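You operate a simulated robot arm through the tools that you are given. There is no shell and no other tool. Be economical: measure what you need, move in short steps, check, and stop when the job is done.

The job below is to be done with a simulated two-armed robot. You get a single attempt, and the scene is never put back.

Task
Fetch the white hose stub and set it on the top of the green counter. Fetch the green pad and set it in the white bowl. Put one of the cloth rolls from the steam rack on the green tray. Take the lint ball from the shelf under the workbench and put it on the washboard. Pick up the brush from the shelf under the workbench with one hand, pass it to the other hand and put it on the high shelf of the black rack. Any order will do. Set down upright: white hose stub, cloth roll.

The check looks at the end state, three seconds after you hand in, the way a careful person would. Anything else that was tipped, shoved, dropped, spilled or broken makes it a failure. Flat cloth is picked up by pressing the open fingertips on it (5 to 10 N) and closing them slowly along it; thin cloth reads only 2 to 8 mm in the jaws.

Robot
Two 7-joint arms with two-finger parallel grippers on one trunk, on a base that drives. Base frame: it is fixed to the floor where the robot stands at the start and does not move with it; the origin is under the middle of the robot, x ahead of it, y to its left, z up. Lengths are in m, angles in degrees, forces in N, time in s.
The left shoulder is at the start at [0.07, 0.134, 1.201], the right one opposite. With the tool pointing down near the work surface each hand reaches from about 0.1 to 0.36 m from the robot's upright axis, wherever it stands, measured 20 degrees to its own side. Places, roughly: brush (12x5x10 cm) [-1.1, 3.9, 0.3]; cloth roll [-1.5, 1.25, 0.75]; green pad (10x7x8 cm) [-1.2, 1, 0.9]; green tray (24x17x3 cm) [-3.8, 0.1, 0.3]; high shelf of the black rack [-3.8, 0.1, 1.2]; lint ball (6x4x3 cm) [-1.5, 3.9, 0.3]; top of the green counter [-1.2, 2, 0.9]; washboard (20x30x3 cm) [-3.8, 0.4, 0.7]; white bowl (23x22x10 cm) [-3.8, 1.2, 1.2]; white hose stub [0.5, 0, 1]. Payload 1.57 kg a hand.
Tool frame (each hand has its own): the origin (TCP) lies between the finger pads and is the grasp point; the fingertips stand 0.03 m ahead of it; z points along the fingers, y is the line along which they close. Largest opening 0.08 m; finger width 0.017, thickness 0.012; the body of the gripper, 0.04 by 0.082 m, starts 0.08 m behind the TCP.
Orientation is that of the tool frame in the base frame, as a unit quaternion [x, y, z, w]. With the fingers straight down and closing along the base's y, the tool's x points along the base's -x, its y along +y and its z along -z.

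Tools
- The arms move only by the tool nudge_tool. It takes "left_steps", "right_steps" or both (then of equal length, played together; a hand with none holds still); each is text: rows parted by semicolons, each of 7 numbers parted by spaces: the opening in per cent of the stroke, from 0 (shut) to 100 (fully open), then the shift along the tool's x, y, z in cm, then the turn, a rotation vector about the tool's x, y, z in degrees. In form: jaw tx ty tz rx ry rz; .... A call has 1 to 8 rows; each row shifts and turns the commanded pose from where the row before left it, along the tool's axes as they then stand. A row lasts 0.2 s, in which the tool goes at most 0.05 m and 8.6 degrees; a call with a longer step from one row to the next is refused whole, and so is a gripper value outside its range. A pose out of reach is approached as far as the arm can. The call stops where the force on the tool passes 40 N (or 10 N more than at its start, if that is more) or the arm is blocked; 0.2 s more then pass. Each finger travels about 0.153 m/s and halts on what it meets, pressing with about 28 N; the grip force reading is that of the motor and also rises with nothing between the fingers. The clock runs only during rows and for 0.2 s after the last one: add rows that do not move to give the fingers time. The reply holds the time, the measured pose of the TCP, the force on the tool along the base axes, the opening and the grip force, in the units named above and with some noise, with the torque about the TCP (base axes, N m) and any sound that the robot's microphone picked up.
- Cameras (640 x 400 px; columns grow to the right, rows downward): "scene" is now at [0.1364, 0.0024, 1.4284]; the picture's right is [0.02, -1.00, 0.00], its down [-0.59, -0.01, -0.81] and it looks along [0.81, 0.02, -0.59] (base axes); focal length 255 px, centre (320, 200). "left" rides on the left gripper at [0.072, 0.007, -0.122] in its tool frame; the picture's right is [-0.09, 1.00, 0.00], its down [-0.84, -0.08, -0.54] and it looks along [-0.54, -0.05, 0.84] (tool axes); focal length 238 px, centre (320, 200). "right" rides on the right gripper at [0.072, -0.007, -0.122] in its tool frame; the picture's right is [0.09, 1.00, 0.00], its down [-0.84, 0.08, -0.54] and it looks along [-0.54, 0.05, 0.84] (tool axes); focal length 238 px, centre (320, 200). There is no depth. A picture from a camera that has moved, and an enlarged one, comes with that camera's place and axes in the base frame and with its lens.
- snapshot(camera): a new picture of that camera. The clock stands still meanwhile.
- raise_lower(by): slides the trunk up (or, below 0, down) by that many m; the arms and the scene camera ride with it, the base frame stays. It gives what a move gives, with no picture.
- steer(legs): drives the robot by 1 to 6 legs, each [ahead, left, turn to the left] in m, m and degrees, along the robot's own axes; the way and the turn of a leg run together, so that a leg with both is an arc; at most 1.5 m and 180 degrees a leg. The arms and the cameras ride along, it lands a little off, and it stops where it bumps. It gives what a move gives.
- pan_tilt(pan, tilt): turns the head with the scene camera to pan (to the left, within 86 degrees either way) and tilt (down, from -29 to 69), counted from straight ahead of the robot. It gives what a move gives.
- close_up(camera, box): a new picture of the part [left, top, right, bottom] of that camera's present view, enlarged. The clock stands still meanwhile.
- job_done(): hands the job in; it is judged then, once.

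Go step by step. Nothing tells you exact positions but the pictures and the camera data: compare them with the known pose of the tool, close in by small moves and look again before you grip or let go. The budget is 175 turns and 148 pictures, counting those below and the enlarged ones. Unless the task says otherwise, let go and move clear before handing in.

The tools are called after "Request:" by a JSON object that holds its "op" and its "data". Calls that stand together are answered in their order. nudge_tool: Moves the arms, as the interface text tells. Its arguments: {"type":"object","properties":{"left_steps":{"type":"string"},"right_steps":{"type":"string"}},"required":[]} The other tools are called the same way: raise_lower (by) slides the trunk up or down; steer (legs) drives the base; pan_tilt (pan, tilt) turns the head that bears the scene camera; snapshot (camera) takes a picture; close_up (camera, box) takes an enlarged picture of a part of a camera's view; job_done () hands the job in.

At the start:

```text
time: 0.0
left_ee_pos: [0.3521, 0.2212, 1.2391]
left_orientation: [0.0, 1.0, 0.0, 0.0]
left_ft_force: [0.4, -0.1, 0.0]
left_torque: [0.03, 0.01, 0.01]
left_opening: 0.08
left_finger_force: 0.1
right_ee_pos: [0.4107, -0.1792, 1.159]
right_orientation: [0.0, 1.0, 0.0, 0.0]
right_ft_force: [0.3, -0.7, -0.8]
right_torque: [0.0, 0.0, -0.05]
right_opening: 0.0802
right_finger_force: 0.1
trunk travel left (down, up): [-0.775, 0.165]
robot x, y, heading: [0.001, 0.0008, 0.1]
head pan, tilt: [1.1, 36.1]
```

scene: 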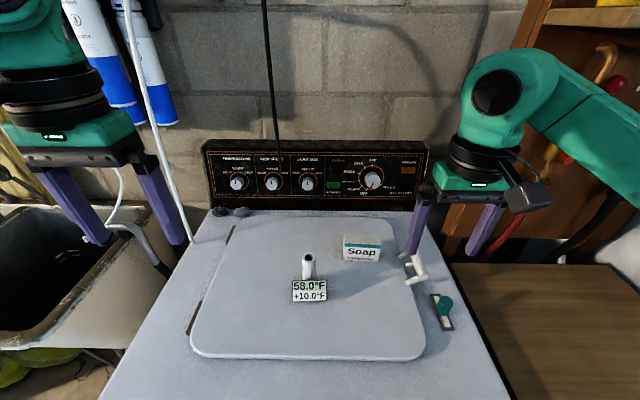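
right: 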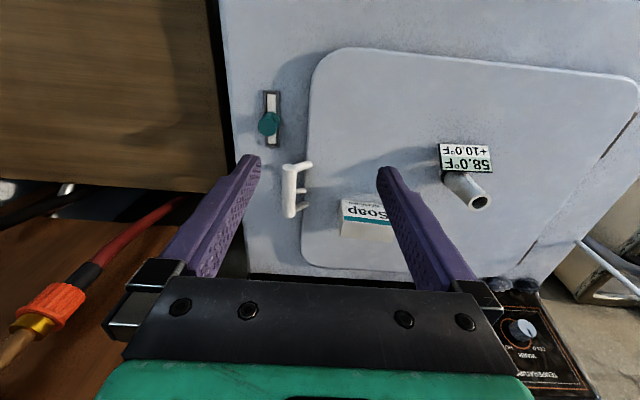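
left: 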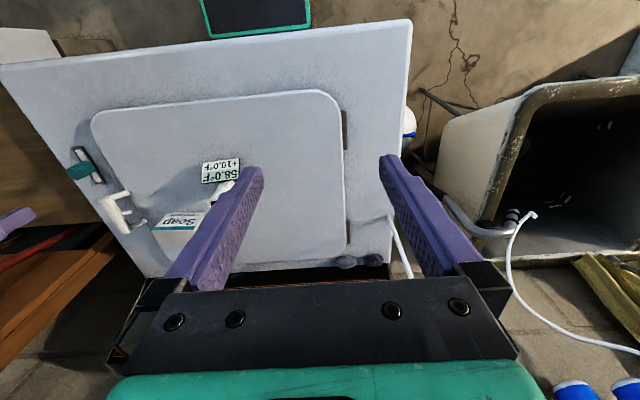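

I see a washer top with a small white stub standing on its lid, behind a thermometer display, with a soap box to its right. I'll take an enlarged look first.

Request:
{"op": "close_up", "data": {"camera": "scene", "box": [240, 220, 480, 370]}}

Request:
{"op": "close_up", "data": {"camera": "right", "box": [380, 120, 540, 220]}}

```text
2.67 times, centred on (360, 295) of scene
camera zoom: at [0.1364, 0.0024, 1.4284], right [0.02, -1.0, 0.0], down [-0.59, -0.01, -0.81], along [0.81, 0.02, -0.59], focal length 680 px, centre (213, -53)
```

zoom: 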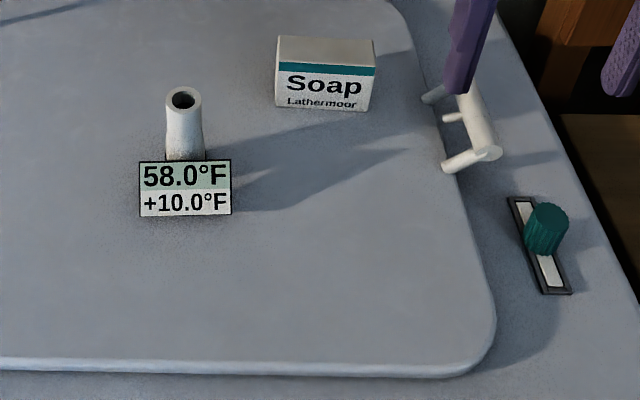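

```text
4.00 times, centred on (460, 170) of right
camera zoom: at [0.3405, -0.186, 1.2805], right [-0.09, 1.0, 0.0], down [0.84, 0.08, 0.54], along [0.54, 0.05, -0.84], focal length 953 px, centre (-240, 320)
```

zoom: 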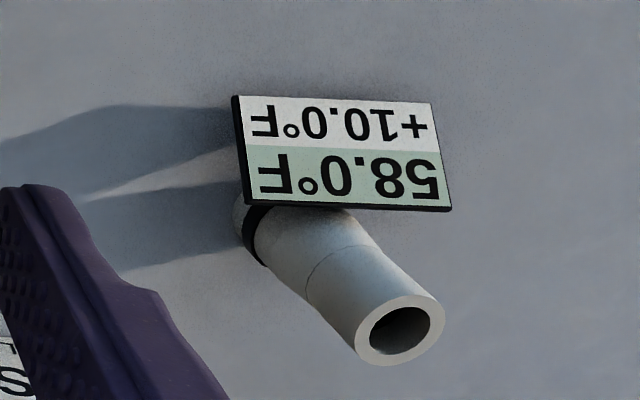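

The stub's top is at about [0.489, 0.034, 1.028], with the display touching its front side. I'll move the left hand above it and look down.

Request:
{"op": "nudge_tool", "data": {"left_steps": "100 -2.28 -3.12 2 0 0 0;100 -2.28 -3.12 2 0 0 0;100 -2.28 -3.12 2 0 0 0;100 -2.28 -3.12 2 0 0 0;100 -2.28 -3.12 2 0 0 0;100 -2.28 -3.12 2 0 0 0"}}

Request:
{"op": "snapshot", "data": {"camera": "left"}}

Request:
{"op": "snapshot", "data": {"camera": "right"}}

```text
time: 1.4
left_ee_pos: [0.4558, 0.0753, 1.1117]
left_orientation: [-0.002, 1.0, -0.002, 0.002]
left_ft_force: [-0.6, 1.1, -0.6]
left_torque: [-0.02, 0.03, 0.05]
left_opening: 0.0801
left_finger_force: 0.0
left hand out of reach, approached as far as the arm can: row 5, 6
right_ee_pos: [0.4116, -0.1786, 1.158]
right_orientation: [-0.001, 1.0, 0.0, 0.0]
right_ft_force: [-0.6, 0.1, 1.2]
right_torque: [0.0, -0.02, 0.0]
right_opening: 0.08
right_finger_force: 0.1
trunk travel left (down, up): [-0.775, 0.165]
robot x, y, heading: [0.0017, 0.0024, -0.0]
head pan, tilt: [1.1, 36.1]
```

```text
142 pictures are left
camera left: at [0.3833, 0.0837, 1.2344], right [0.09, 1.0, 0.0], down [0.84, -0.07, 0.55], along [0.54, -0.05, -0.84], focal length 238 px, centre (320, 200)
```

left: 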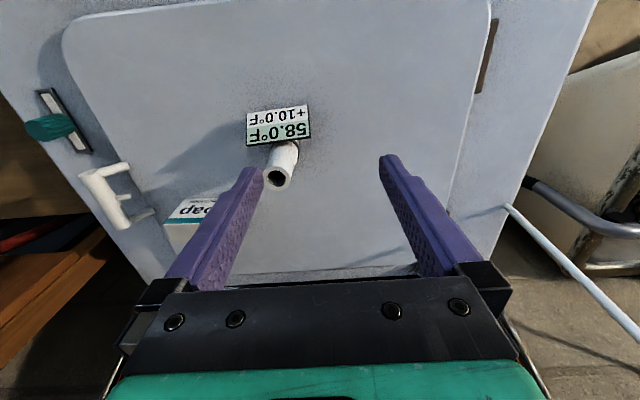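

```text
141 pictures are left
camera right: at [0.34, -0.1856, 1.2807], right [-0.09, 1.0, 0.0], down [0.84, 0.08, 0.54], along [0.54, 0.05, -0.84], focal length 238 px, centre (320, 200)
```

right: 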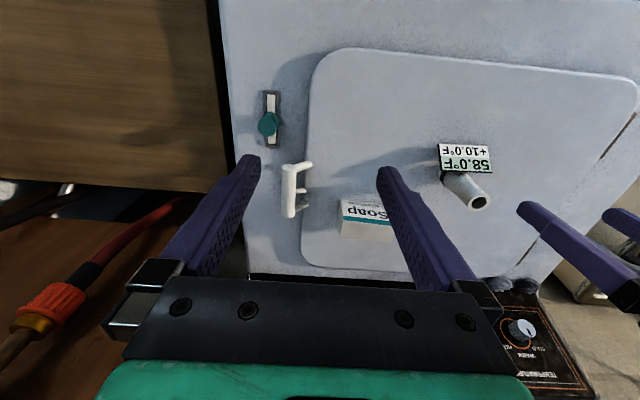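

The left hand is at the edge of its reach, so I must drive nearer. I'll look down to see how much room there is before the washer.

Request:
{"op": "pan_tilt", "data": {"pan": 0, "tilt": 69}}

Request:
{"op": "snapshot", "data": {"camera": "scene"}}

```text
time: 2.4
left_ee_pos: [0.4553, 0.0765, 1.1111]
left_orientation: [0.0, 1.0, 0.0, 0.001]
left_ft_force: [0.5, -1.3, 0.0]
left_torque: [-0.03, 0.05, 0.01]
left_opening: 0.0799
left_finger_force: 0.0
right_ee_pos: [0.4116, -0.1791, 1.1594]
right_orientation: [0.0, 1.0, 0.001, 0.001]
right_ft_force: [0.3, -0.9, 1.0]
right_torque: [-0.01, -0.01, 0.01]
right_opening: 0.0799
right_finger_force: 0.0
trunk travel left (down, up): [-0.775, 0.165]
robot x, y, heading: [0.0, 0.0012, 0.2]
head pan, tilt: [0.0, 68.8]
```

```text
140 pictures are left
camera scene: at [0.1051, 0.0007, 1.3864], right [0.0, -1.0, 0.0], down [-0.93, 0.0, -0.36], along [0.36, 0.0, -0.93], focal length 255 px, centre (320, 200)
```

scene: 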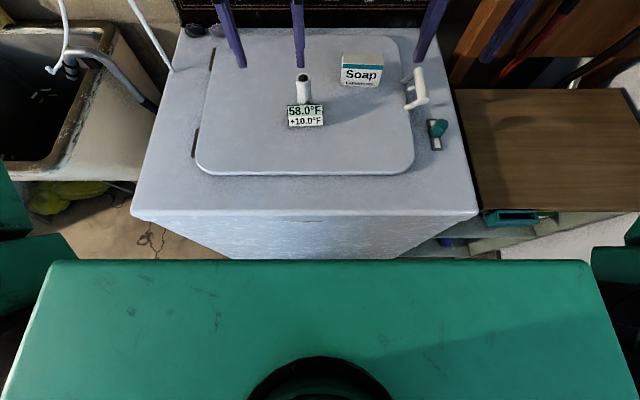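

The washer's front edge is at x ≈ 0.24. I'll drive 5 cm ahead, with both hands well above everything.

Request:
{"op": "steer", "data": {"legs": [[0.06, 0, 0]]}}

```text
time: 3.4
left_ee_pos: [0.5019, 0.0766, 1.1091]
left_orientation: [-0.002, 1.0, -0.001, -0.002]
left_ft_force: [0.2, -0.2, 0.0]
left_torque: [0.0, 0.06, -0.01]
left_opening: 0.0798
left_finger_force: 0.0
right_ee_pos: [0.4594, -0.1781, 1.1561]
right_orientation: [-0.001, 1.0, 0.001, -0.003]
right_ft_force: [-0.1, -1.1, -0.3]
right_torque: [0.0, 0.1, 0.04]
right_opening: 0.0802
right_finger_force: 0.1
trunk travel left (down, up): [-0.775, 0.165]
robot x, y, heading: [0.0385, -0.0, 0.1]
head pan, tilt: [0.0, 68.8]
stopped in leg 1: the robot was blocked; the commanded pose is now the measured one
```

The base touched the washer front after 4 cm, which should be enough reach. Now I'll centre over the stub and look.

Request:
{"op": "nudge_tool", "data": {"left_steps": "100 0.7 -2.1 0 0 0 0;100 0.6 -2.1 0 0 0 0;100 0 0 0 0 0 0"}}

Request:
{"op": "snapshot", "data": {"camera": "left"}}

Request:
{"op": "snapshot", "data": {"camera": "right"}}

```text
time: 4.2
left_ee_pos: [0.4685, 0.0579, 1.1088]
left_orientation: [-0.002, 1.0, -0.003, 0.001]
left_ft_force: [0.3, 0.5, -1.1]
left_torque: [0.0, -0.01, -0.03]
left_opening: 0.08
left_finger_force: 0.0
left hand out of reach, approached as far as the arm can: row 1, 2
right_ee_pos: [0.4552, -0.1791, 1.158]
right_orientation: [-0.001, 1.0, 0.001, -0.001]
right_ft_force: [-0.1, 0.6, -0.7]
right_torque: [-0.01, -0.01, 0.02]
right_opening: 0.0801
right_finger_force: 0.1
trunk travel left (down, up): [-0.775, 0.165]
robot x, y, heading: [0.0435, -0.0024, 0.0]
head pan, tilt: [0.0, 68.8]
```

```text
139 pictures are left
camera left: at [0.3973, 0.0642, 1.2307], right [0.09, 1.0, 0.0], down [0.84, -0.07, 0.54], along [0.54, -0.05, -0.84], focal length 238 px, centre (320, 200)
```

left: 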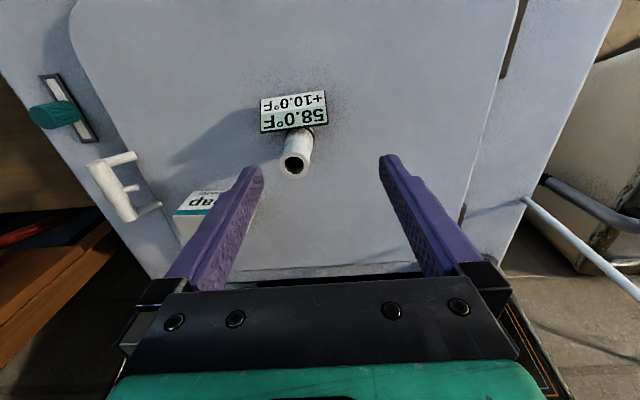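

```text
138 pictures are left
camera right: at [0.3829, -0.1857, 1.2803], right [-0.09, 1.0, 0.0], down [0.84, 0.08, 0.54], along [0.54, 0.05, -0.84], focal length 238 px, centre (320, 200)
```

right: 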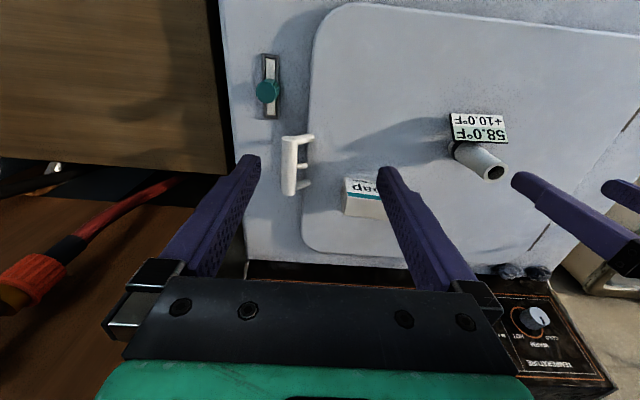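

The left hand can't reach inward. I'll shift the robot 0.14 m to its right so the stub lies on the left arm's own side.

Request:
{"op": "steer", "data": {"legs": [[-0.015, 0, 0], [0, -0.15, 0]]}}

Request:
{"op": "nudge_tool", "data": {"left_steps": "100 0 4 0 0 0 0;100 0 4 0 0 0 0"}}

```text
time: 6.0
left_ee_pos: [0.4546, -0.0866, 1.109]
left_orientation: [-0.003, 1.0, -0.003, 0.001]
left_ft_force: [-1.1, 0.8, 0.2]
left_torque: [-0.03, -0.01, -0.01]
left_opening: 0.0802
left_finger_force: 0.0
right_ee_pos: [0.4398, -0.3224, 1.1604]
right_orientation: [-0.003, 1.0, -0.002, 0.0]
right_ft_force: [-0.1, 0.4, 0.1]
right_torque: [0.01, -0.01, -0.03]
right_opening: 0.08
right_finger_force: 0.0
trunk travel left (down, up): [-0.775, 0.165]
robot x, y, heading: [0.0263, -0.1451, 0.3]
head pan, tilt: [0.0, 68.8]
```

```text
time: 6.6
left_ee_pos: [0.453, -0.0029, 1.108]
left_orientation: [-0.003, 1.0, -0.004, 0.002]
left_ft_force: [0.2, 0.1, 0.3]
left_torque: [-0.03, 0.03, 0.0]
left_opening: 0.0799
left_finger_force: 0.0
right_ee_pos: [0.4384, -0.3206, 1.1599]
right_orientation: [-0.003, 1.0, -0.002, 0.001]
right_ft_force: [0.4, 0.3, 0.9]
right_torque: [-0.07, -0.01, -0.02]
right_opening: 0.0802
right_finger_force: 0.0
trunk travel left (down, up): [-0.775, 0.165]
robot x, y, heading: [0.0236, -0.1462, 0.0]
head pan, tilt: [0.0, 68.8]
```

Now I'll move on to x = 0.489, y = 0.034 and look.

Request:
{"op": "nudge_tool", "data": {"left_steps": "100 -1.8 1.8 0 0 0 0;100 -1.8 1.9 0 0 0 0;100 0 0 0 0 0 0"}}

Request:
{"op": "snapshot", "data": {"camera": "left"}}

```text
time: 7.4
left_ee_pos: [0.4906, 0.0283, 1.1075]
left_orientation: [-0.002, 1.0, -0.002, 0.001]
left_ft_force: [0.2, 0.2, 0.1]
left_torque: [0.0, 0.05, 0.0]
left_opening: 0.08
left_finger_force: 0.0
right_ee_pos: [0.4406, -0.3252, 1.1579]
right_orientation: [-0.003, 1.0, 0.0, 0.0]
right_ft_force: [-0.6, -0.5, 0.0]
right_torque: [0.06, -0.02, -0.01]
right_opening: 0.08
right_finger_force: 0.1
trunk travel left (down, up): [-0.775, 0.165]
robot x, y, heading: [0.0277, -0.149, 0.1]
head pan, tilt: [0.0, 68.8]
```

```text
137 pictures are left
camera left: at [0.4187, 0.0355, 1.23], right [0.09, 1.0, 0.0], down [0.84, -0.07, 0.55], along [0.54, -0.05, -0.84], focal length 238 px, centre (320, 200)
```

left: 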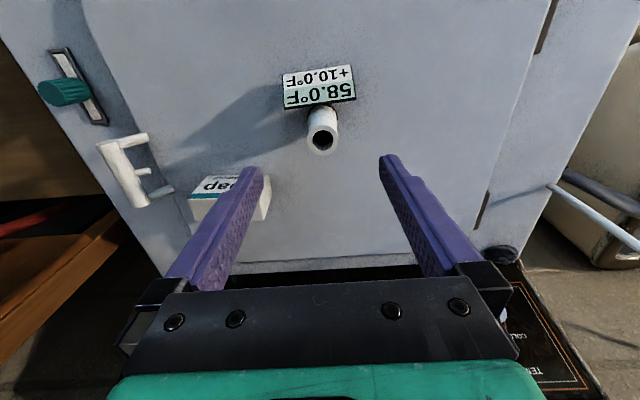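

The stub is at about [0.487, 0.030], just between the fingers. I'll go down to grip its upper part and then close.

Request:
{"op": "nudge_tool", "data": {"left_steps": "100 0.15 0.15 3.5 0 0 0;100 0.15 0 3.5 0 0 0;100 0 0 3.2 0 0 0;100 0 0 0 0 0 0"}}

Request:
{"op": "snapshot", "data": {"camera": "left"}}

```text
time: 8.4
left_ee_pos: [0.4879, 0.0288, 1.0056]
left_orientation: [-0.002, 1.0, -0.002, 0.001]
left_ft_force: [-0.2, -0.2, 0.3]
left_torque: [0.0, -0.02, -0.03]
left_opening: 0.0802
left_finger_force: 0.1
right_ee_pos: [0.4398, -0.3224, 1.1587]
right_orientation: [-0.003, 1.0, 0.0, 0.0]
right_ft_force: [0.1, 0.9, 0.2]
right_torque: [0.02, 0.02, 0.06]
right_opening: 0.0802
right_finger_force: 0.0
trunk travel left (down, up): [-0.775, 0.165]
robot x, y, heading: [0.0285, -0.1449, 0.2]
head pan, tilt: [0.0, 68.8]
```

```text
136 pictures are left
camera left: at [0.4152, 0.0357, 1.1279], right [0.09, 1.0, 0.0], down [0.84, -0.07, 0.54], along [0.54, -0.05, -0.84], focal length 238 px, centre (320, 200)
```

left: 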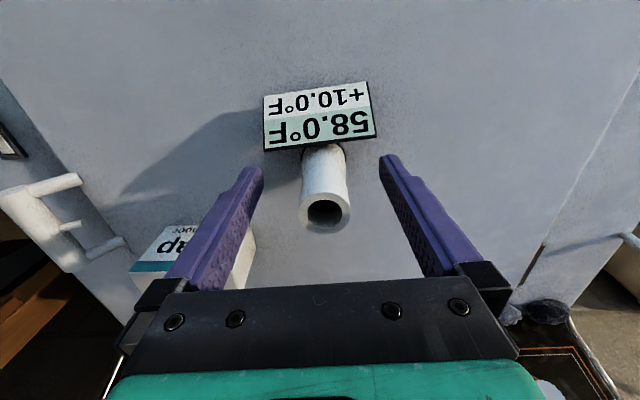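

The stub stands between the fingers. Closing.

Request:
{"op": "nudge_tool", "data": {"left_steps": "60 0 0 0 0 0 0;40 0 0 0 0 0 0;20 0 0 0 0 0 0;15 0 0 0 0 0 0;15 0 0 0 0 0 0"}}

Request:
{"op": "close_up", "data": {"camera": "left", "box": [200, 60, 440, 260]}}

```text
time: 9.6
left_ee_pos: [0.4875, 0.0284, 1.0072]
left_orientation: [-0.003, 1.0, -0.002, 0.002]
left_ft_force: [-1.2, 0.1, 0.1]
left_torque: [0.01, -0.03, 0.01]
left_opening: 0.0295
left_finger_force: 28.2
right_ee_pos: [0.4401, -0.3241, 1.159]
right_orientation: [-0.002, 1.0, -0.001, -0.001]
right_ft_force: [0.3, 0.8, 0.2]
right_torque: [0.02, 0.03, -0.02]
right_opening: 0.0801
right_finger_force: 0.1
trunk travel left (down, up): [-0.775, 0.165]
robot x, y, heading: [0.0291, -0.1437, -0.1]
head pan, tilt: [0.0, 68.8]
```

```text
2.00 times, centred on (320, 160) of left
camera zoom: at [0.4154, 0.0356, 1.1281], right [0.09, 1.0, 0.0], down [0.84, -0.07, 0.54], along [0.54, -0.05, -0.84], focal length 477 px, centre (320, 280)
```

zoom: 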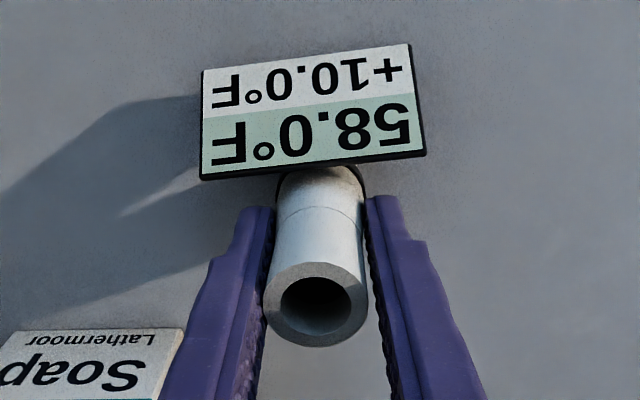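

Gripped at 29.5 mm. I'll lift it a little and look whether the display comes along.

Request:
{"op": "nudge_tool", "data": {"left_steps": "15 0 0 -1 0 0 0;15 0 0 -2 0 0 0;15 0 0 0 0 0 0"}}

Request:
{"op": "snapshot", "data": {"camera": "left"}}

Request:
{"op": "snapshot", "data": {"camera": "scene"}}

```text
time: 10.4
left_ee_pos: [0.4863, 0.0302, 1.0359]
left_orientation: [-0.002, 1.0, -0.003, 0.0]
left_ft_force: [-0.1, -0.5, -0.4]
left_torque: [0.03, 0.02, -0.03]
left_opening: 0.0294
left_finger_force: 28.1
right_ee_pos: [0.441, -0.3237, 1.1586]
right_orientation: [-0.003, 1.0, 0.0, 0.0]
right_ft_force: [1.3, 0.0, -1.4]
right_torque: [0.01, -0.03, 0.02]
right_opening: 0.0798
right_finger_force: 0.1
trunk travel left (down, up): [-0.775, 0.165]
robot x, y, heading: [0.0277, -0.1461, 0.4]
head pan, tilt: [0.0, 68.8]
```

```text
134 pictures are left
camera left: at [0.4153, 0.0361, 1.1586], right [0.09, 1.0, 0.0], down [0.84, -0.07, 0.54], along [0.54, -0.05, -0.84], focal length 238 px, centre (320, 200)
```

left: 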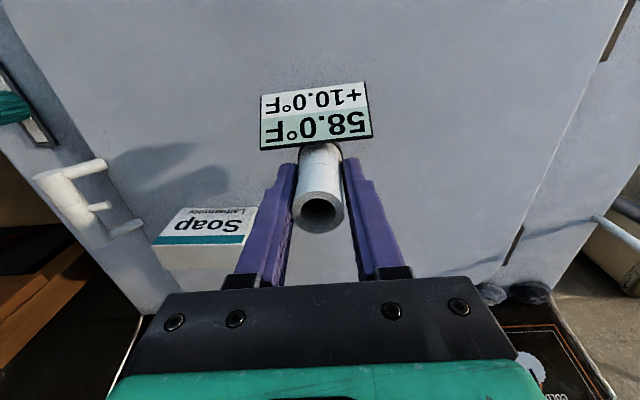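

```text
133 pictures are left
camera scene: at [0.1326, -0.1455, 1.3864], right [0.0, -1.0, 0.0], down [-0.93, 0.0, -0.36], along [0.36, 0.0, -0.93], focal length 255 px, centre (320, 200)
```

scene: 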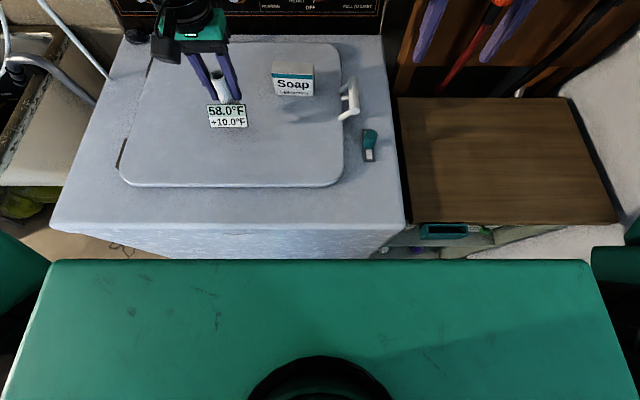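

The display is part of the stub and comes with it. I'll raise and pull in both hands, then back away and look around.

Request:
{"op": "nudge_tool", "data": {"left_steps": "15 0 0 -4 0 0 0;15 0 0 -4 0 0 0;15 0 0 -4 0 0 0;15 3 1 0 0 0 0;15 3 1 0 0 0 0;15 3 0 0 0 0 0", "right_steps": "100 0 0 -2 0 0 0;100 0 0 -2 0 0 0;100 2 0 0 0 0 0;100 2 0 0 0 0 0;100 2 0 0 0 0 0;100 2 0 0 0 0 0"}}

Request:
{"op": "steer", "data": {"legs": [[-0.5, 0, 0], [0, 0, 90]]}}

Request:
{"op": "pan_tilt", "data": {"pan": 40, "tilt": 20}}

Request:
{"op": "snapshot", "data": {"camera": "scene"}}

```text
time: 11.8
left_ee_pos: [0.3768, 0.0516, 1.1638]
left_orientation: [-0.003, 1.0, -0.003, 0.011]
left_ft_force: [-1.2, 0.4, -0.1]
left_torque: [-0.03, -0.17, 0.02]
left_opening: 0.0294
left_finger_force: 28.5
right_ee_pos: [0.3407, -0.3213, 1.208]
right_orientation: [-0.001, 1.0, 0.001, 0.011]
right_ft_force: [-1.5, -0.4, 0.3]
right_torque: [-0.06, -0.14, -0.02]
right_opening: 0.0801
right_finger_force: 0.1
trunk travel left (down, up): [-0.775, 0.165]
robot x, y, heading: [0.0272, -0.1465, 0.2]
head pan, tilt: [0.0, 68.8]
```

```text
time: 18.5
left_ee_pos: [-0.6596, 0.2277, 1.1551]
left_orientation: [-0.698, 0.716, 0.001, 0.002]
left_ft_force: [-0.9, 1.1, -0.7]
left_torque: [-0.03, 0.0, 0.01]
left_opening: 0.0294
left_finger_force: 28.0
right_ee_pos: [-0.2892, 0.1801, 1.1982]
right_orientation: [-0.697, 0.717, -0.001, 0.0]
right_ft_force: [0.2, 0.1, -0.1]
right_torque: [0.01, 0.04, 0.01]
right_opening: 0.0799
right_finger_force: 0.1
trunk travel left (down, up): [-0.775, 0.165]
robot x, y, heading: [-0.4772, -0.1485, 88.7]
head pan, tilt: [0.0, 68.8]
```

```text
time: 19.7
left_ee_pos: [-0.6601, 0.2283, 1.1566]
left_orientation: [-0.698, 0.716, 0.0, 0.002]
left_ft_force: [0.4, -0.3, -0.3]
left_torque: [0.0, -0.02, -0.02]
left_opening: 0.0293
left_finger_force: 27.9
right_ee_pos: [-0.2886, 0.1817, 1.198]
right_orientation: [-0.696, 0.718, 0.0, -0.001]
right_ft_force: [1.3, 0.4, 0.2]
right_torque: [-0.01, -0.01, 0.02]
right_opening: 0.08
right_finger_force: 0.1
trunk travel left (down, up): [-0.775, 0.165]
robot x, y, heading: [-0.475, -0.1448, 88.5]
head pan, tilt: [40.0, 20.0]
```

```text
132 pictures are left
camera scene: at [-0.534, -0.0231, 1.4538], right [0.78, 0.62, 0.0], down [0.21, -0.27, -0.94], along [-0.58, 0.74, -0.34], focal length 255 px, centre (320, 200)
```

scene: 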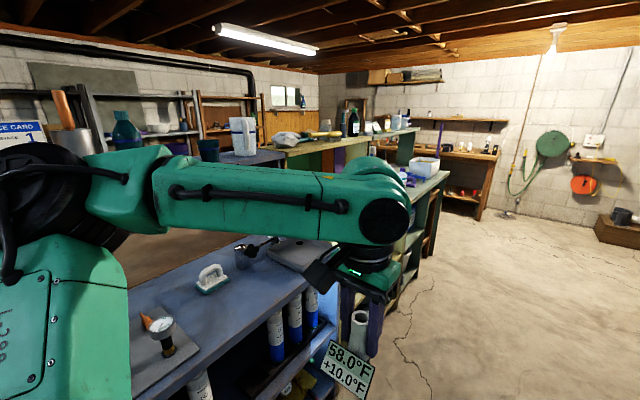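

I'm facing +y now, with a row of counters on my left and open floor ahead. I'll take one more look to locate the green counter.

Request:
{"op": "pan_tilt", "data": {"pan": 10, "tilt": 20}}

Request:
{"op": "snapshot", "data": {"camera": "scene"}}

Request:
{"op": "close_up", "data": {"camera": "scene", "box": [0, 60, 320, 260]}}

```text
time: 20.6
left_ee_pos: [-0.6597, 0.2285, 1.1558]
left_orientation: [-0.698, 0.716, 0.0, 0.002]
left_ft_force: [0.5, 1.5, -0.1]
left_torque: [-0.02, -0.02, -0.01]
left_opening: 0.0292
left_finger_force: 28.3
right_ee_pos: [-0.2892, 0.1817, 1.1984]
right_orientation: [-0.697, 0.717, 0.0, 0.001]
right_ft_force: [0.4, 0.3, 0.7]
right_torque: [0.0, 0.01, 0.0]
right_opening: 0.0801
right_finger_force: 0.2
trunk travel left (down, up): [-0.775, 0.165]
robot x, y, heading: [-0.4769, -0.1466, 88.3]
head pan, tilt: [10.0, 20.0]
```

```text
131 pictures are left
camera scene: at [-0.49, -0.0041, 1.4539], right [0.99, 0.15, 0.0], down [0.05, -0.34, -0.94], along [-0.14, 0.93, -0.34], focal length 255 px, centre (320, 200)
```

scene: 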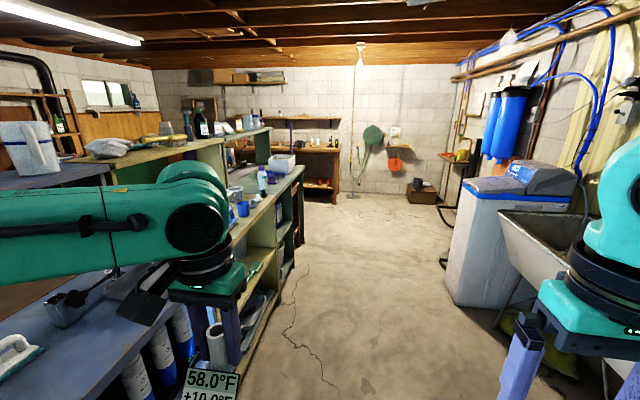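

```text
2.00 times, centred on (160, 160) of scene
camera zoom: at [-0.49, -0.0041, 1.4539], right [0.99, 0.15, 0.0], down [0.05, -0.34, -0.94], along [-0.14, 0.93, -0.34], focal length 510 px, centre (640, 280)
```

zoom: 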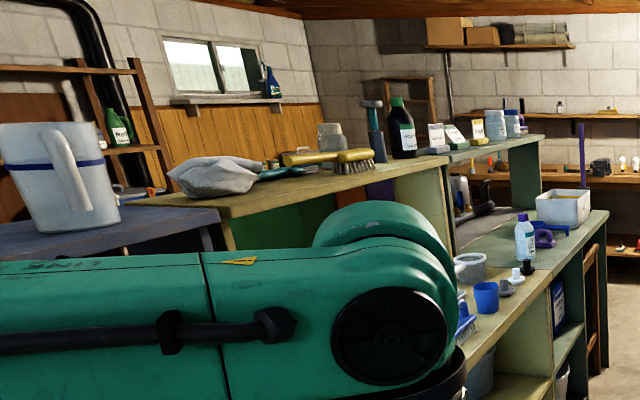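

The counter row's front edge runs at x ≈ -1.04 and I have the free aisle at x ≈ -0.5. I'll drive to y ≈ 1.9 and turn to face the green counter.

Request:
{"op": "steer", "data": {"legs": [[1.3, 0, 0], [0.65, 0, 0], [0, 0, 91.5]]}}

Request:
{"op": "pan_tilt", "data": {"pan": 0, "tilt": 30}}

Request:
{"op": "snapshot", "data": {"camera": "scene"}}

```text
time: 34.2
left_ee_pos: [-0.8196, 1.6312, 1.1553]
left_orientation: [1.0, -0.004, -0.003, -0.002]
left_ft_force: [-0.3, 0.4, -0.3]
left_torque: [0.0, -0.02, -0.03]
left_opening: 0.029
left_finger_force: 28.6
right_ee_pos: [-0.7788, 2.0031, 1.1984]
right_orientation: [1.0, -0.006, 0.0, 0.0]
right_ft_force: [-0.1, -0.5, 0.5]
right_torque: [0.01, 0.0, 0.03]
right_opening: 0.08
right_finger_force: 0.1
trunk travel left (down, up): [-0.775, 0.165]
robot x, y, heading: [-0.4445, 1.819, 179.6]
head pan, tilt: [10.0, 20.0]
```

```text
time: 35.0
left_ee_pos: [-0.8188, 1.6299, 1.1563]
left_orientation: [1.0, -0.004, -0.002, -0.002]
left_ft_force: [-0.1, 0.6, -0.3]
left_torque: [-0.04, 0.01, -0.03]
left_opening: 0.0288
left_finger_force: 28.3
right_ee_pos: [-0.7787, 2.0031, 1.198]
right_orientation: [1.0, -0.005, 0.0, 0.0]
right_ft_force: [-0.4, -0.5, -0.2]
right_torque: [0.02, 0.01, 0.0]
right_opening: 0.08
right_finger_force: 0.1
trunk travel left (down, up): [-0.775, 0.165]
robot x, y, heading: [-0.445, 1.8224, 179.6]
head pan, tilt: [0.0, 30.0]
```

```text
129 pictures are left
camera scene: at [-0.5893, 1.8233, 1.4379], right [0.01, 1.0, 0.0], down [0.5, -0.01, -0.87], along [-0.87, 0.01, -0.5], focal length 255 px, centre (320, 200)
```

scene: 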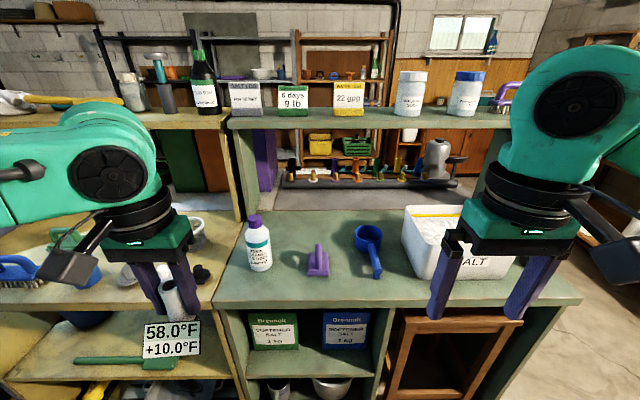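

The green counter's lower top is in front of me, edge at x ≈ -1.01. There's a free spot between the purple clamp and the blue scoop, at about [-1.06, 1.90]. I'll shift the robot to its right and nearer.

Request:
{"op": "steer", "data": {"legs": [[0, -0.25, 0], [0.2, 0, 0]]}}

Request:
{"op": "snapshot", "data": {"camera": "left"}}

Request:
{"op": "snapshot", "data": {"camera": "scene"}}

```text
time: 38.0
left_ee_pos: [-1.0138, 1.8829, 1.1572]
left_orientation: [1.0, -0.005, -0.003, -0.002]
left_ft_force: [-0.1, 0.1, -0.2]
left_torque: [-0.01, -0.05, 0.01]
left_opening: 0.0291
left_finger_force: 27.6
right_ee_pos: [-0.9731, 2.255, 1.1993]
right_orientation: [1.0, -0.005, -0.001, 0.0]
right_ft_force: [-0.8, 0.1, -0.6]
right_torque: [0.0, 0.03, 0.01]
right_opening: 0.0802
right_finger_force: 0.1
trunk travel left (down, up): [-0.775, 0.165]
robot x, y, heading: [-0.6456, 2.0729, 179.6]
head pan, tilt: [0.0, 30.0]
```

```text
128 pictures are left
camera left: at [-0.9408, 1.8749, 1.279], right [-0.1, -0.99, 0.0], down [-0.83, 0.08, 0.55], along [-0.54, 0.06, -0.84], focal length 238 px, centre (320, 200)
```

left: 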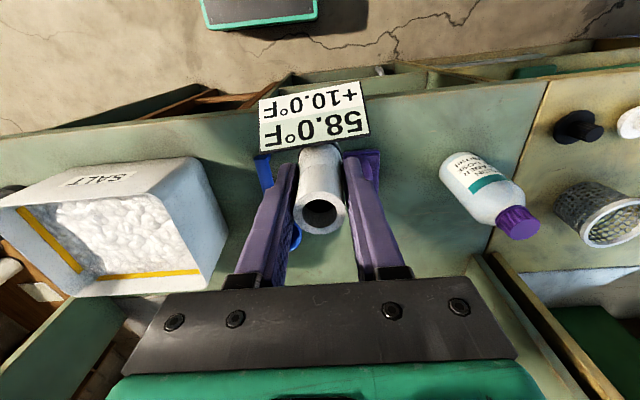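

```text
127 pictures are left
camera scene: at [-0.7831, 2.0746, 1.4382], right [0.01, 1.0, 0.0], down [0.5, -0.01, -0.87], along [-0.87, 0.01, -0.5], focal length 255 px, centre (320, 200)
```

scene: 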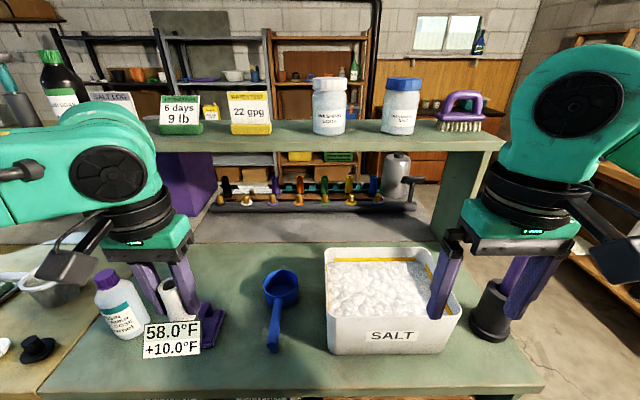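

Target for the stub: [-1.065, 1.905], clear of the purple clamp (edge y ≈ 1.85) and scoop handle (edge y ≈ 1.96). Moving over and partly down.

Request:
{"op": "nudge_tool", "data": {"left_steps": "15 -2.5 -1.1 0 0 0 0;15 -2.6 -1.1 0 0 0 0;15 0 0 4 0 0 0;15 0 0 4 0 0 0;15 0 0 4 0 0 0;15 0 0 2 0 0 0;15 0 0 0 0 0 0"}}

Request:
{"op": "snapshot", "data": {"camera": "left"}}

Request:
{"op": "snapshot", "data": {"camera": "scene"}}

```text
time: 39.6
left_ee_pos: [-1.0683, 1.9063, 1.0155]
left_orientation: [1.0, -0.005, -0.003, -0.002]
left_ft_force: [-1.3, 0.9, -2.1]
left_torque: [0.0, -0.01, -0.01]
left_opening: 0.0291
left_finger_force: 27.8
right_ee_pos: [-0.9753, 2.2541, 1.1993]
right_orientation: [1.0, -0.005, 0.0, 0.001]
right_ft_force: [0.4, 0.0, 0.6]
right_torque: [-0.01, -0.02, -0.02]
right_opening: 0.0801
right_finger_force: 0.1
trunk travel left (down, up): [-0.775, 0.165]
robot x, y, heading: [-0.644, 2.0694, 179.5]
head pan, tilt: [0.0, 30.0]
```

```text
126 pictures are left
camera left: at [-0.9958, 1.8981, 1.1376], right [-0.1, -0.99, 0.0], down [-0.83, 0.08, 0.55], along [-0.54, 0.06, -0.84], focal length 238 px, centre (320, 200)
```

left: 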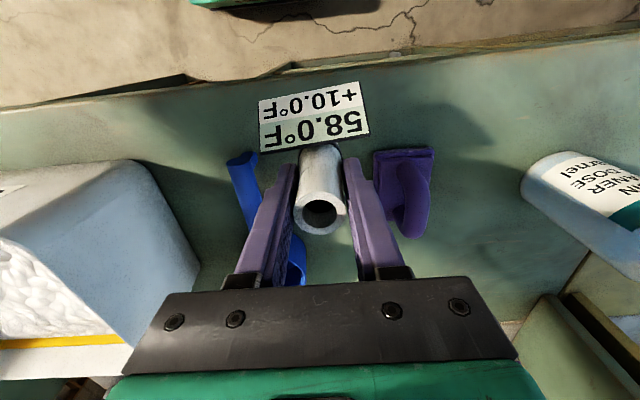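

```text
125 pictures are left
camera scene: at [-0.7858, 2.075, 1.4379], right [0.01, 1.0, 0.0], down [0.5, -0.01, -0.87], along [-0.87, 0.01, -0.5], focal length 255 px, centre (320, 200)
```

scene: 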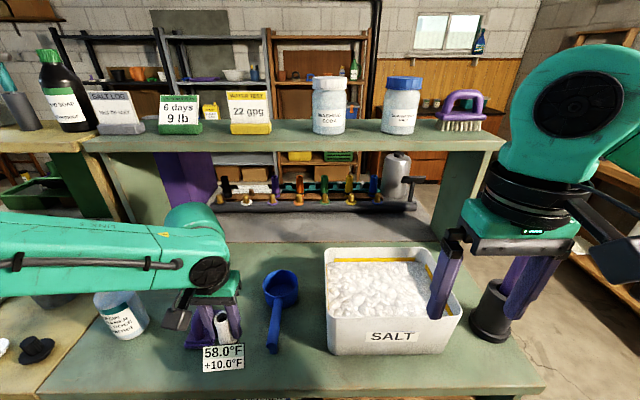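

The spot is clear. I'll lower in steps, watching the force for contact.

Request:
{"op": "nudge_tool", "data": {"left_steps": "15 0 0 2 0 0 0;15 0 0 2 0 0 0;15 0 0 0.8 0 0 0;15 0 0 0 0 0 0"}}

Request:
{"op": "close_up", "data": {"camera": "scene", "box": [160, 300, 320, 400]}}

```text
time: 40.6
left_ee_pos: [-1.0674, 1.9058, 0.9683]
left_orientation: [1.0, -0.004, -0.002, -0.002]
left_ft_force: [-0.3, 0.1, -0.8]
left_torque: [0.0, 0.0, 0.0]
left_opening: 0.029
left_finger_force: 27.9
right_ee_pos: [-0.9755, 2.2543, 1.1989]
right_orientation: [1.0, -0.005, 0.0, 0.0]
right_ft_force: [1.0, 0.4, 0.1]
right_torque: [-0.01, 0.02, -0.01]
right_opening: 0.0799
right_finger_force: 0.0
trunk travel left (down, up): [-0.775, 0.165]
robot x, y, heading: [-0.6465, 2.0728, 179.3]
head pan, tilt: [0.0, 30.0]
```

```text
4.00 times, centred on (240, 350) of scene
camera zoom: at [-0.7863, 2.0749, 1.4379], right [0.01, 1.0, 0.0], down [0.5, -0.01, -0.87], along [-0.87, 0.01, -0.5], focal length 1020 px, centre (640, -400)
```

zoom: 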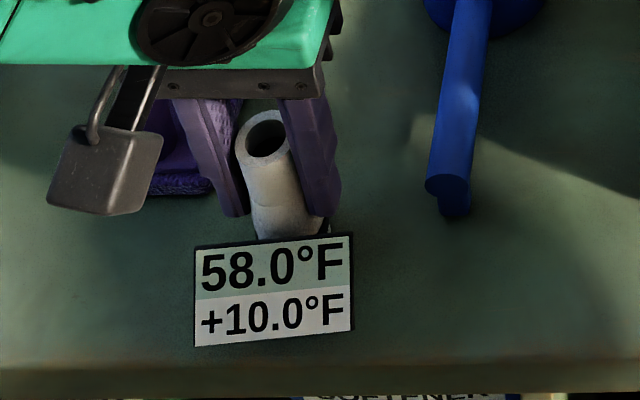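

Request:
{"op": "nudge_tool", "data": {"left_steps": "15 0 0 0.5 0 0 0;15 0 0 0.4 0 0 0;15 0 0 0.3 0 0 0;15 0 0 0 0 0 0"}}

```text
time: 41.3
left_ee_pos: [-1.0676, 1.9061, 0.966]
left_orientation: [1.0, -0.005, -0.009, 0.0]
left_ft_force: [9.9, -3.7, 23.8]
left_torque: [-0.06, -0.92, -0.1]
left_opening: 0.0291
left_finger_force: 28.0
right_ee_pos: [-0.9701, 2.2558, 1.2009]
right_orientation: [1.0, -0.004, -0.003, 0.0]
right_ft_force: [0.9, 0.1, 0.3]
right_torque: [-0.05, 0.0, -0.02]
right_opening: 0.0803
right_finger_force: 0.0
trunk travel left (down, up): [-0.775, 0.165]
robot x, y, heading: [-0.6478, 2.0744, 179.5]
head pan, tilt: [0.0, 30.0]
stopped in row 3 (left hand): the force on the tool passed its limit (the readings are from after the stop); the commanded pose is now the measured one
```

Contact at z ≈ 0.966. I'll ease off 1–2 mm and check how it stands before letting go.

Request:
{"op": "nudge_tool", "data": {"left_steps": "15 0 0 -0.1 0 0 0;15 0 0 0 0 0 0"}}

Request:
{"op": "close_up", "data": {"camera": "left", "box": [200, 60, 440, 260]}}

```text
time: 41.9
left_ee_pos: [-1.068, 1.9067, 0.9657]
left_orientation: [1.0, -0.006, -0.009, -0.002]
left_ft_force: [8.5, -1.8, 18.0]
left_torque: [0.02, -0.72, -0.05]
left_opening: 0.0293
left_finger_force: 27.9
right_ee_pos: [-0.972, 2.255, 1.1998]
right_orientation: [1.0, -0.005, -0.002, -0.001]
right_ft_force: [0.3, -0.3, 0.3]
right_torque: [-0.04, -0.04, 0.0]
right_opening: 0.0801
right_finger_force: 0.2
trunk travel left (down, up): [-0.775, 0.165]
robot x, y, heading: [-0.6442, 2.0724, 179.4]
head pan, tilt: [0.0, 30.0]
```

```text
2.00 times, centred on (320, 160) of left
camera zoom: at [-0.9934, 1.8984, 1.0859], right [-0.1, -0.99, 0.0], down [-0.83, 0.08, 0.56], along [-0.55, 0.06, -0.83], focal length 477 px, centre (320, 280)
```

zoom: 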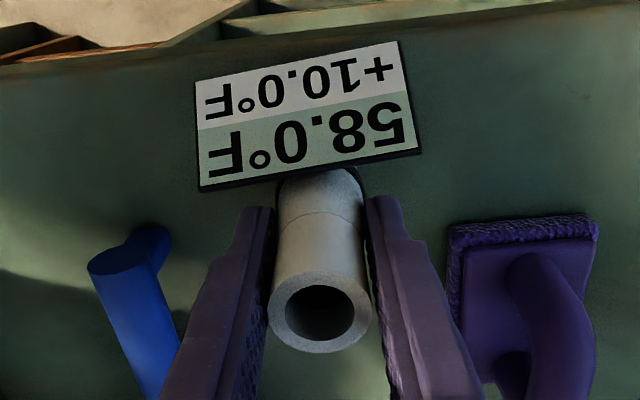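

Request:
{"op": "nudge_tool", "data": {"left_steps": "15 0 0 -0.15 0 0 0;15 0 0 -0.1 0 0 0;15 0 0 0 0 0 0"}}

```text
time: 42.7
left_ee_pos: [-1.0725, 1.9055, 0.9638]
left_orientation: [1.0, -0.006, -0.007, -0.002]
left_ft_force: [0.1, 0.3, 0.1]
left_torque: [-0.01, 0.0, 0.01]
left_opening: 0.0291
left_finger_force: 27.7
right_ee_pos: [-0.9758, 2.255, 1.1981]
right_orientation: [1.0, -0.005, 0.0, 0.0]
right_ft_force: [0.7, 0.5, 0.5]
right_torque: [0.0, 0.03, 0.03]
right_opening: 0.08
right_finger_force: 0.0
trunk travel left (down, up): [-0.775, 0.165]
robot x, y, heading: [-0.6483, 2.0744, 179.4]
head pan, tilt: [0.0, 30.0]
```

Force is zero with the stub at the surface. Opening gently.

Request:
{"op": "nudge_tool", "data": {"left_steps": "39 0 0 0 0 0 0;44 0 0 0 0 0 0;50 0 0 0 0 0 0;50 0 0 0 0 0 0"}}

Request:
{"op": "close_up", "data": {"camera": "left", "box": [200, 60, 440, 260]}}

```text
time: 43.7
left_ee_pos: [-1.0718, 1.9054, 0.9662]
left_orientation: [1.0, -0.006, -0.007, -0.002]
left_ft_force: [-1.7, -0.5, 0.5]
left_torque: [-0.03, 0.05, 0.0]
left_opening: 0.04
left_finger_force: 0.0
right_ee_pos: [-0.9755, 2.2534, 1.1982]
right_orientation: [1.0, -0.005, 0.0, 0.0]
right_ft_force: [-0.7, -0.2, -0.6]
right_torque: [0.05, -0.04, 0.0]
right_opening: 0.0799
right_finger_force: 0.1
trunk travel left (down, up): [-0.775, 0.165]
robot x, y, heading: [-0.6439, 2.0722, 179.3]
head pan, tilt: [0.0, 30.0]
```

```text
2.00 times, centred on (320, 160) of left
camera zoom: at [-0.9976, 1.8978, 1.0867], right [-0.1, -0.99, 0.0], down [-0.83, 0.08, 0.55], along [-0.55, 0.06, -0.83], focal length 477 px, centre (320, 280)
```

zoom: 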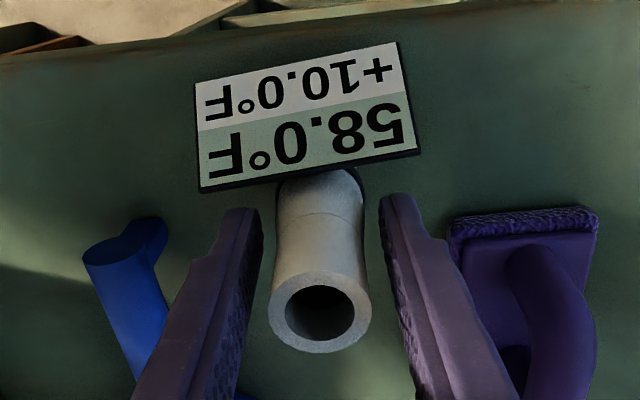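

The stub stands. I'll lift the hand straight up, clear of it, and confirm.

Request:
{"op": "nudge_tool", "data": {"left_steps": "50 0 0 -3 0 0 0;50 0 0 -4 0 0 0;50 0 0 -4 0 0 0;50 0 0 -4 0 0 0;50 0 0 -4 0 0 0"}}

Request:
{"op": "snapshot", "data": {"camera": "scene"}}

```text
time: 44.9
left_ee_pos: [-1.068, 1.9071, 1.1554]
left_orientation: [1.0, -0.005, -0.008, -0.002]
left_ft_force: [-0.1, 0.2, 1.2]
left_torque: [-0.02, 0.01, -0.02]
left_opening: 0.0402
left_finger_force: 0.1
right_ee_pos: [-0.9751, 2.2549, 1.1974]
right_orientation: [1.0, -0.006, 0.0, 0.001]
right_ft_force: [-0.2, 0.1, 0.0]
right_torque: [0.02, 0.02, 0.01]
right_opening: 0.0801
right_finger_force: 0.0
trunk travel left (down, up): [-0.775, 0.165]
robot x, y, heading: [-0.6465, 2.0727, 179.5]
head pan, tilt: [0.0, 30.0]
```

```text
121 pictures are left
camera scene: at [-0.7852, 2.0753, 1.4379], right [0.01, 1.0, 0.0], down [0.5, -0.01, -0.87], along [-0.87, 0.01, -0.5], focal length 255 px, centre (320, 200)
```

scene: 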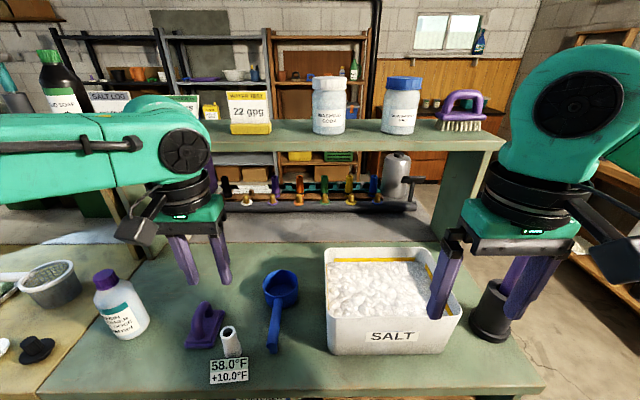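

The stub stands upright on the green counter. Next: back off, slide to y ≈ 1.05 and look for the green pad and the steam rack.

Request:
{"op": "steer", "data": {"legs": [[-0.2, 0, 0], [0, 1.0, 0]]}}

Request:
{"op": "snapshot", "data": {"camera": "scene"}}

```text
time: 51.3
left_ee_pos: [-0.8732, 0.9088, 1.1552]
left_orientation: [1.0, -0.004, -0.007, -0.002]
left_ft_force: [-0.1, 0.2, -0.4]
left_torque: [-0.01, -0.01, 0.04]
left_opening: 0.0398
left_finger_force: 0.0
right_ee_pos: [-0.7808, 1.258, 1.1982]
right_orientation: [1.0, -0.005, 0.0, 0.001]
right_ft_force: [-0.4, 0.7, -0.6]
right_torque: [-0.01, 0.0, 0.01]
right_opening: 0.0799
right_finger_force: 0.1
trunk travel left (down, up): [-0.775, 0.165]
robot x, y, heading: [-0.4503, 1.0761, 179.5]
head pan, tilt: [0.0, 30.0]
```

```text
120 pictures are left
camera scene: at [-0.5915, 1.0782, 1.4379], right [0.01, 1.0, 0.0], down [0.5, -0.01, -0.87], along [-0.87, 0.01, -0.5], focal length 255 px, centre (320, 200)
```

scene: 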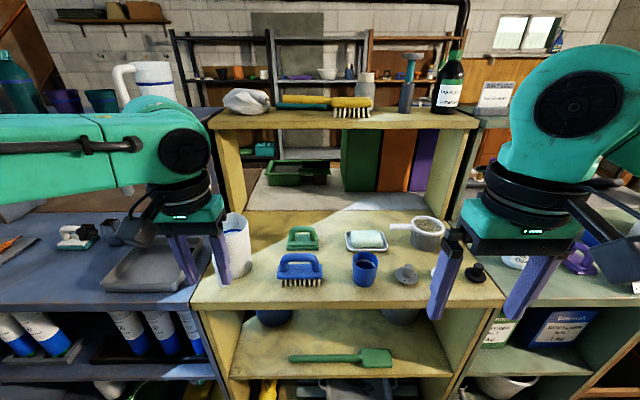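

Request:
{"op": "close_up", "data": {"camera": "scene", "box": [200, 80, 480, 255]}}

Request:
{"op": "close_up", "data": {"camera": "scene", "box": [190, 220, 510, 400]}}

```text
2.29 times, centred on (340, 168) of scene
camera zoom: at [-0.5915, 1.0782, 1.4379], right [0.01, 1.0, 0.0], down [0.5, -0.01, -0.87], along [-0.87, 0.01, -0.5], focal length 583 px, centre (274, 274)
```

zoom: 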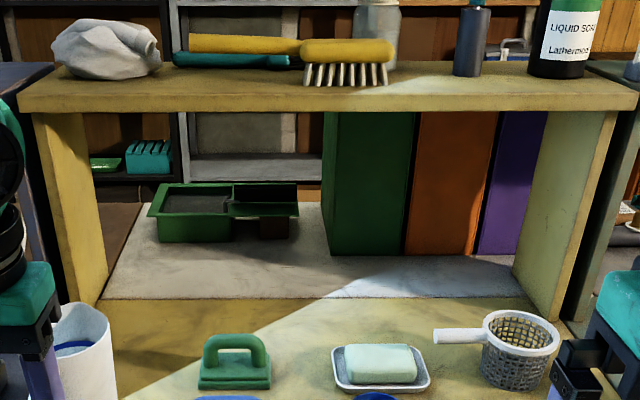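

```text
2.00 times, centred on (350, 310) of scene
camera zoom: at [-0.5915, 1.0782, 1.4379], right [0.01, 1.0, 0.0], down [0.5, -0.01, -0.87], along [-0.87, 0.01, -0.5], focal length 510 px, centre (260, -20)
```

zoom: 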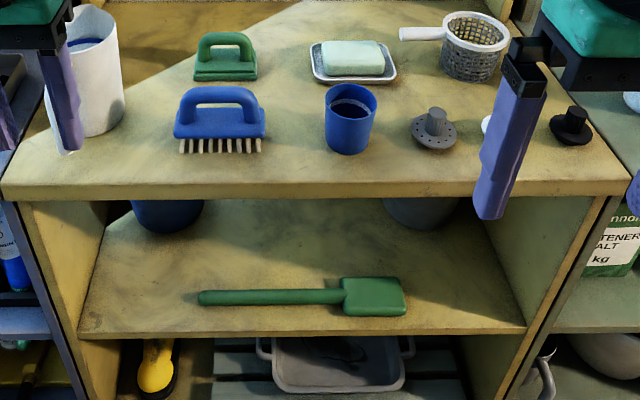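

The green pad is the green block with an arched handle at about [-1.204, 1.03], behind the blue brush. Its handle runs along y, so I'll grip with the left hand turned 90°. First I'll drive nearer.

Request:
{"op": "steer", "data": {"legs": [[0, -0.135, 0], [0.29, 0, 0]]}}

Request:
{"op": "nudge_tool", "data": {"left_steps": "100 0 0 0 0 0 8.5;100 0 0 0 0 0 8.5;100 0 0 0 0 0 8.5;100 0 0 0 0 0 8.5;100 0 0 0 0 0 8.5;100 0 0 0 0 0 8.5;100 0 0 0 0 0 8.5;100 0 0 0 0 0 8.5"}}

Request:
{"op": "nudge_tool", "data": {"left_steps": "100 0 0 0 0 0 8.5;100 0 0 0 0 0 8.5;100 0 0 0 0 0 5;100 0 0 0 0 0 0"}}

Request:
{"op": "snapshot", "data": {"camera": "left"}}

Request:
{"op": "snapshot", "data": {"camera": "scene"}}

```text
time: 54.1
left_ee_pos: [-1.1569, 1.0509, 1.1562]
left_orientation: [1.0, -0.009, -0.009, -0.002]
left_ft_force: [0.2, -0.3, 0.9]
left_torque: [-0.01, 0.01, -0.01]
left_opening: 0.0402
left_finger_force: 0.1
right_ee_pos: [-1.0615, 1.3976, 1.1991]
right_orientation: [1.0, -0.008, -0.001, 0.0]
right_ft_force: [0.0, 0.6, 0.5]
right_torque: [0.01, 0.03, -0.03]
right_opening: 0.08
right_finger_force: 0.0
trunk travel left (down, up): [-0.775, 0.165]
robot x, y, heading: [-0.733, 1.2127, 179.1]
head pan, tilt: [0.0, 30.0]
```

```text
time: 56.0
left_ee_pos: [-1.1587, 1.0487, 1.1534]
left_orientation: [0.823, -0.567, -0.006, 0.003]
left_ft_force: [0.2, 0.3, -0.1]
left_torque: [0.03, 0.0, -0.01]
left_opening: 0.0802
left_finger_force: 0.0
right_ee_pos: [-1.0628, 1.3967, 1.1979]
right_orientation: [1.0, -0.008, 0.0, 0.0]
right_ft_force: [0.0, 0.0, 0.6]
right_torque: [-0.01, 0.0, 0.0]
right_opening: 0.0799
right_finger_force: 0.0
trunk travel left (down, up): [-0.775, 0.165]
robot x, y, heading: [-0.7329, 1.2121, 179.3]
head pan, tilt: [0.0, 30.0]
```

```text
time: 57.0
left_ee_pos: [-1.1584, 1.0482, 1.1533]
left_orientation: [-0.701, 0.713, 0.007, -0.004]
left_ft_force: [1.0, -0.2, -0.1]
left_torque: [-0.01, -0.03, 0.01]
left_opening: 0.0798
left_finger_force: 0.0
right_ee_pos: [-1.0625, 1.3972, 1.1976]
right_orientation: [1.0, -0.008, 0.0, 0.001]
right_ft_force: [-0.4, -0.8, -0.3]
right_torque: [0.0, 0.0, 0.02]
right_opening: 0.0799
right_finger_force: 0.1
trunk travel left (down, up): [-0.775, 0.165]
robot x, y, heading: [-0.7327, 1.2155, 179.0]
head pan, tilt: [0.0, 30.0]
```

```text
117 pictures are left
camera left: at [-1.1636, 0.9773, 1.2771], right [-0.99, 0.11, 0.01], down [0.1, 0.83, 0.54], along [0.05, 0.54, -0.84], focal length 238 px, centre (320, 200)
```

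left: 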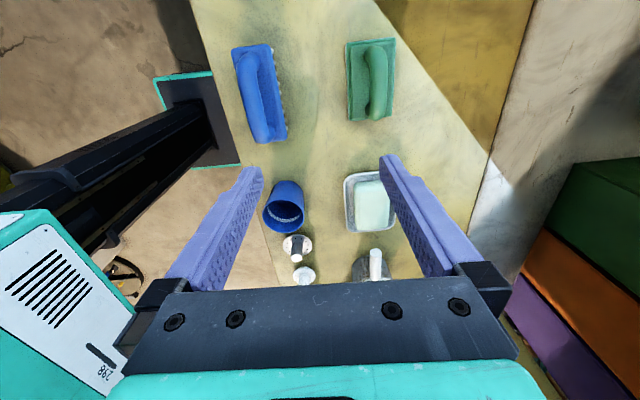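

```text
116 pictures are left
camera scene: at [-0.8748, 1.2165, 1.4379], right [0.02, 1.0, 0.0], down [0.5, -0.01, -0.87], along [-0.87, 0.01, -0.5], focal length 255 px, centre (320, 200)
```

scene: 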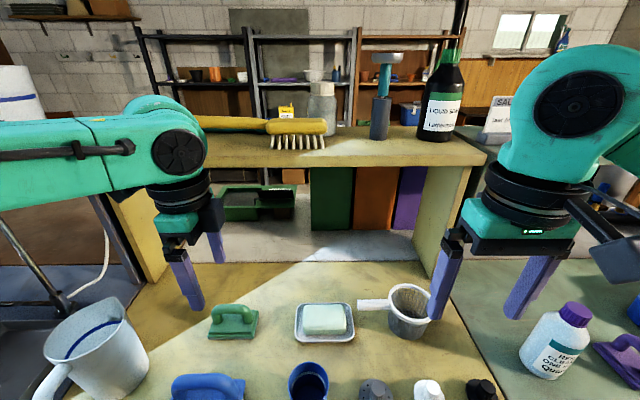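

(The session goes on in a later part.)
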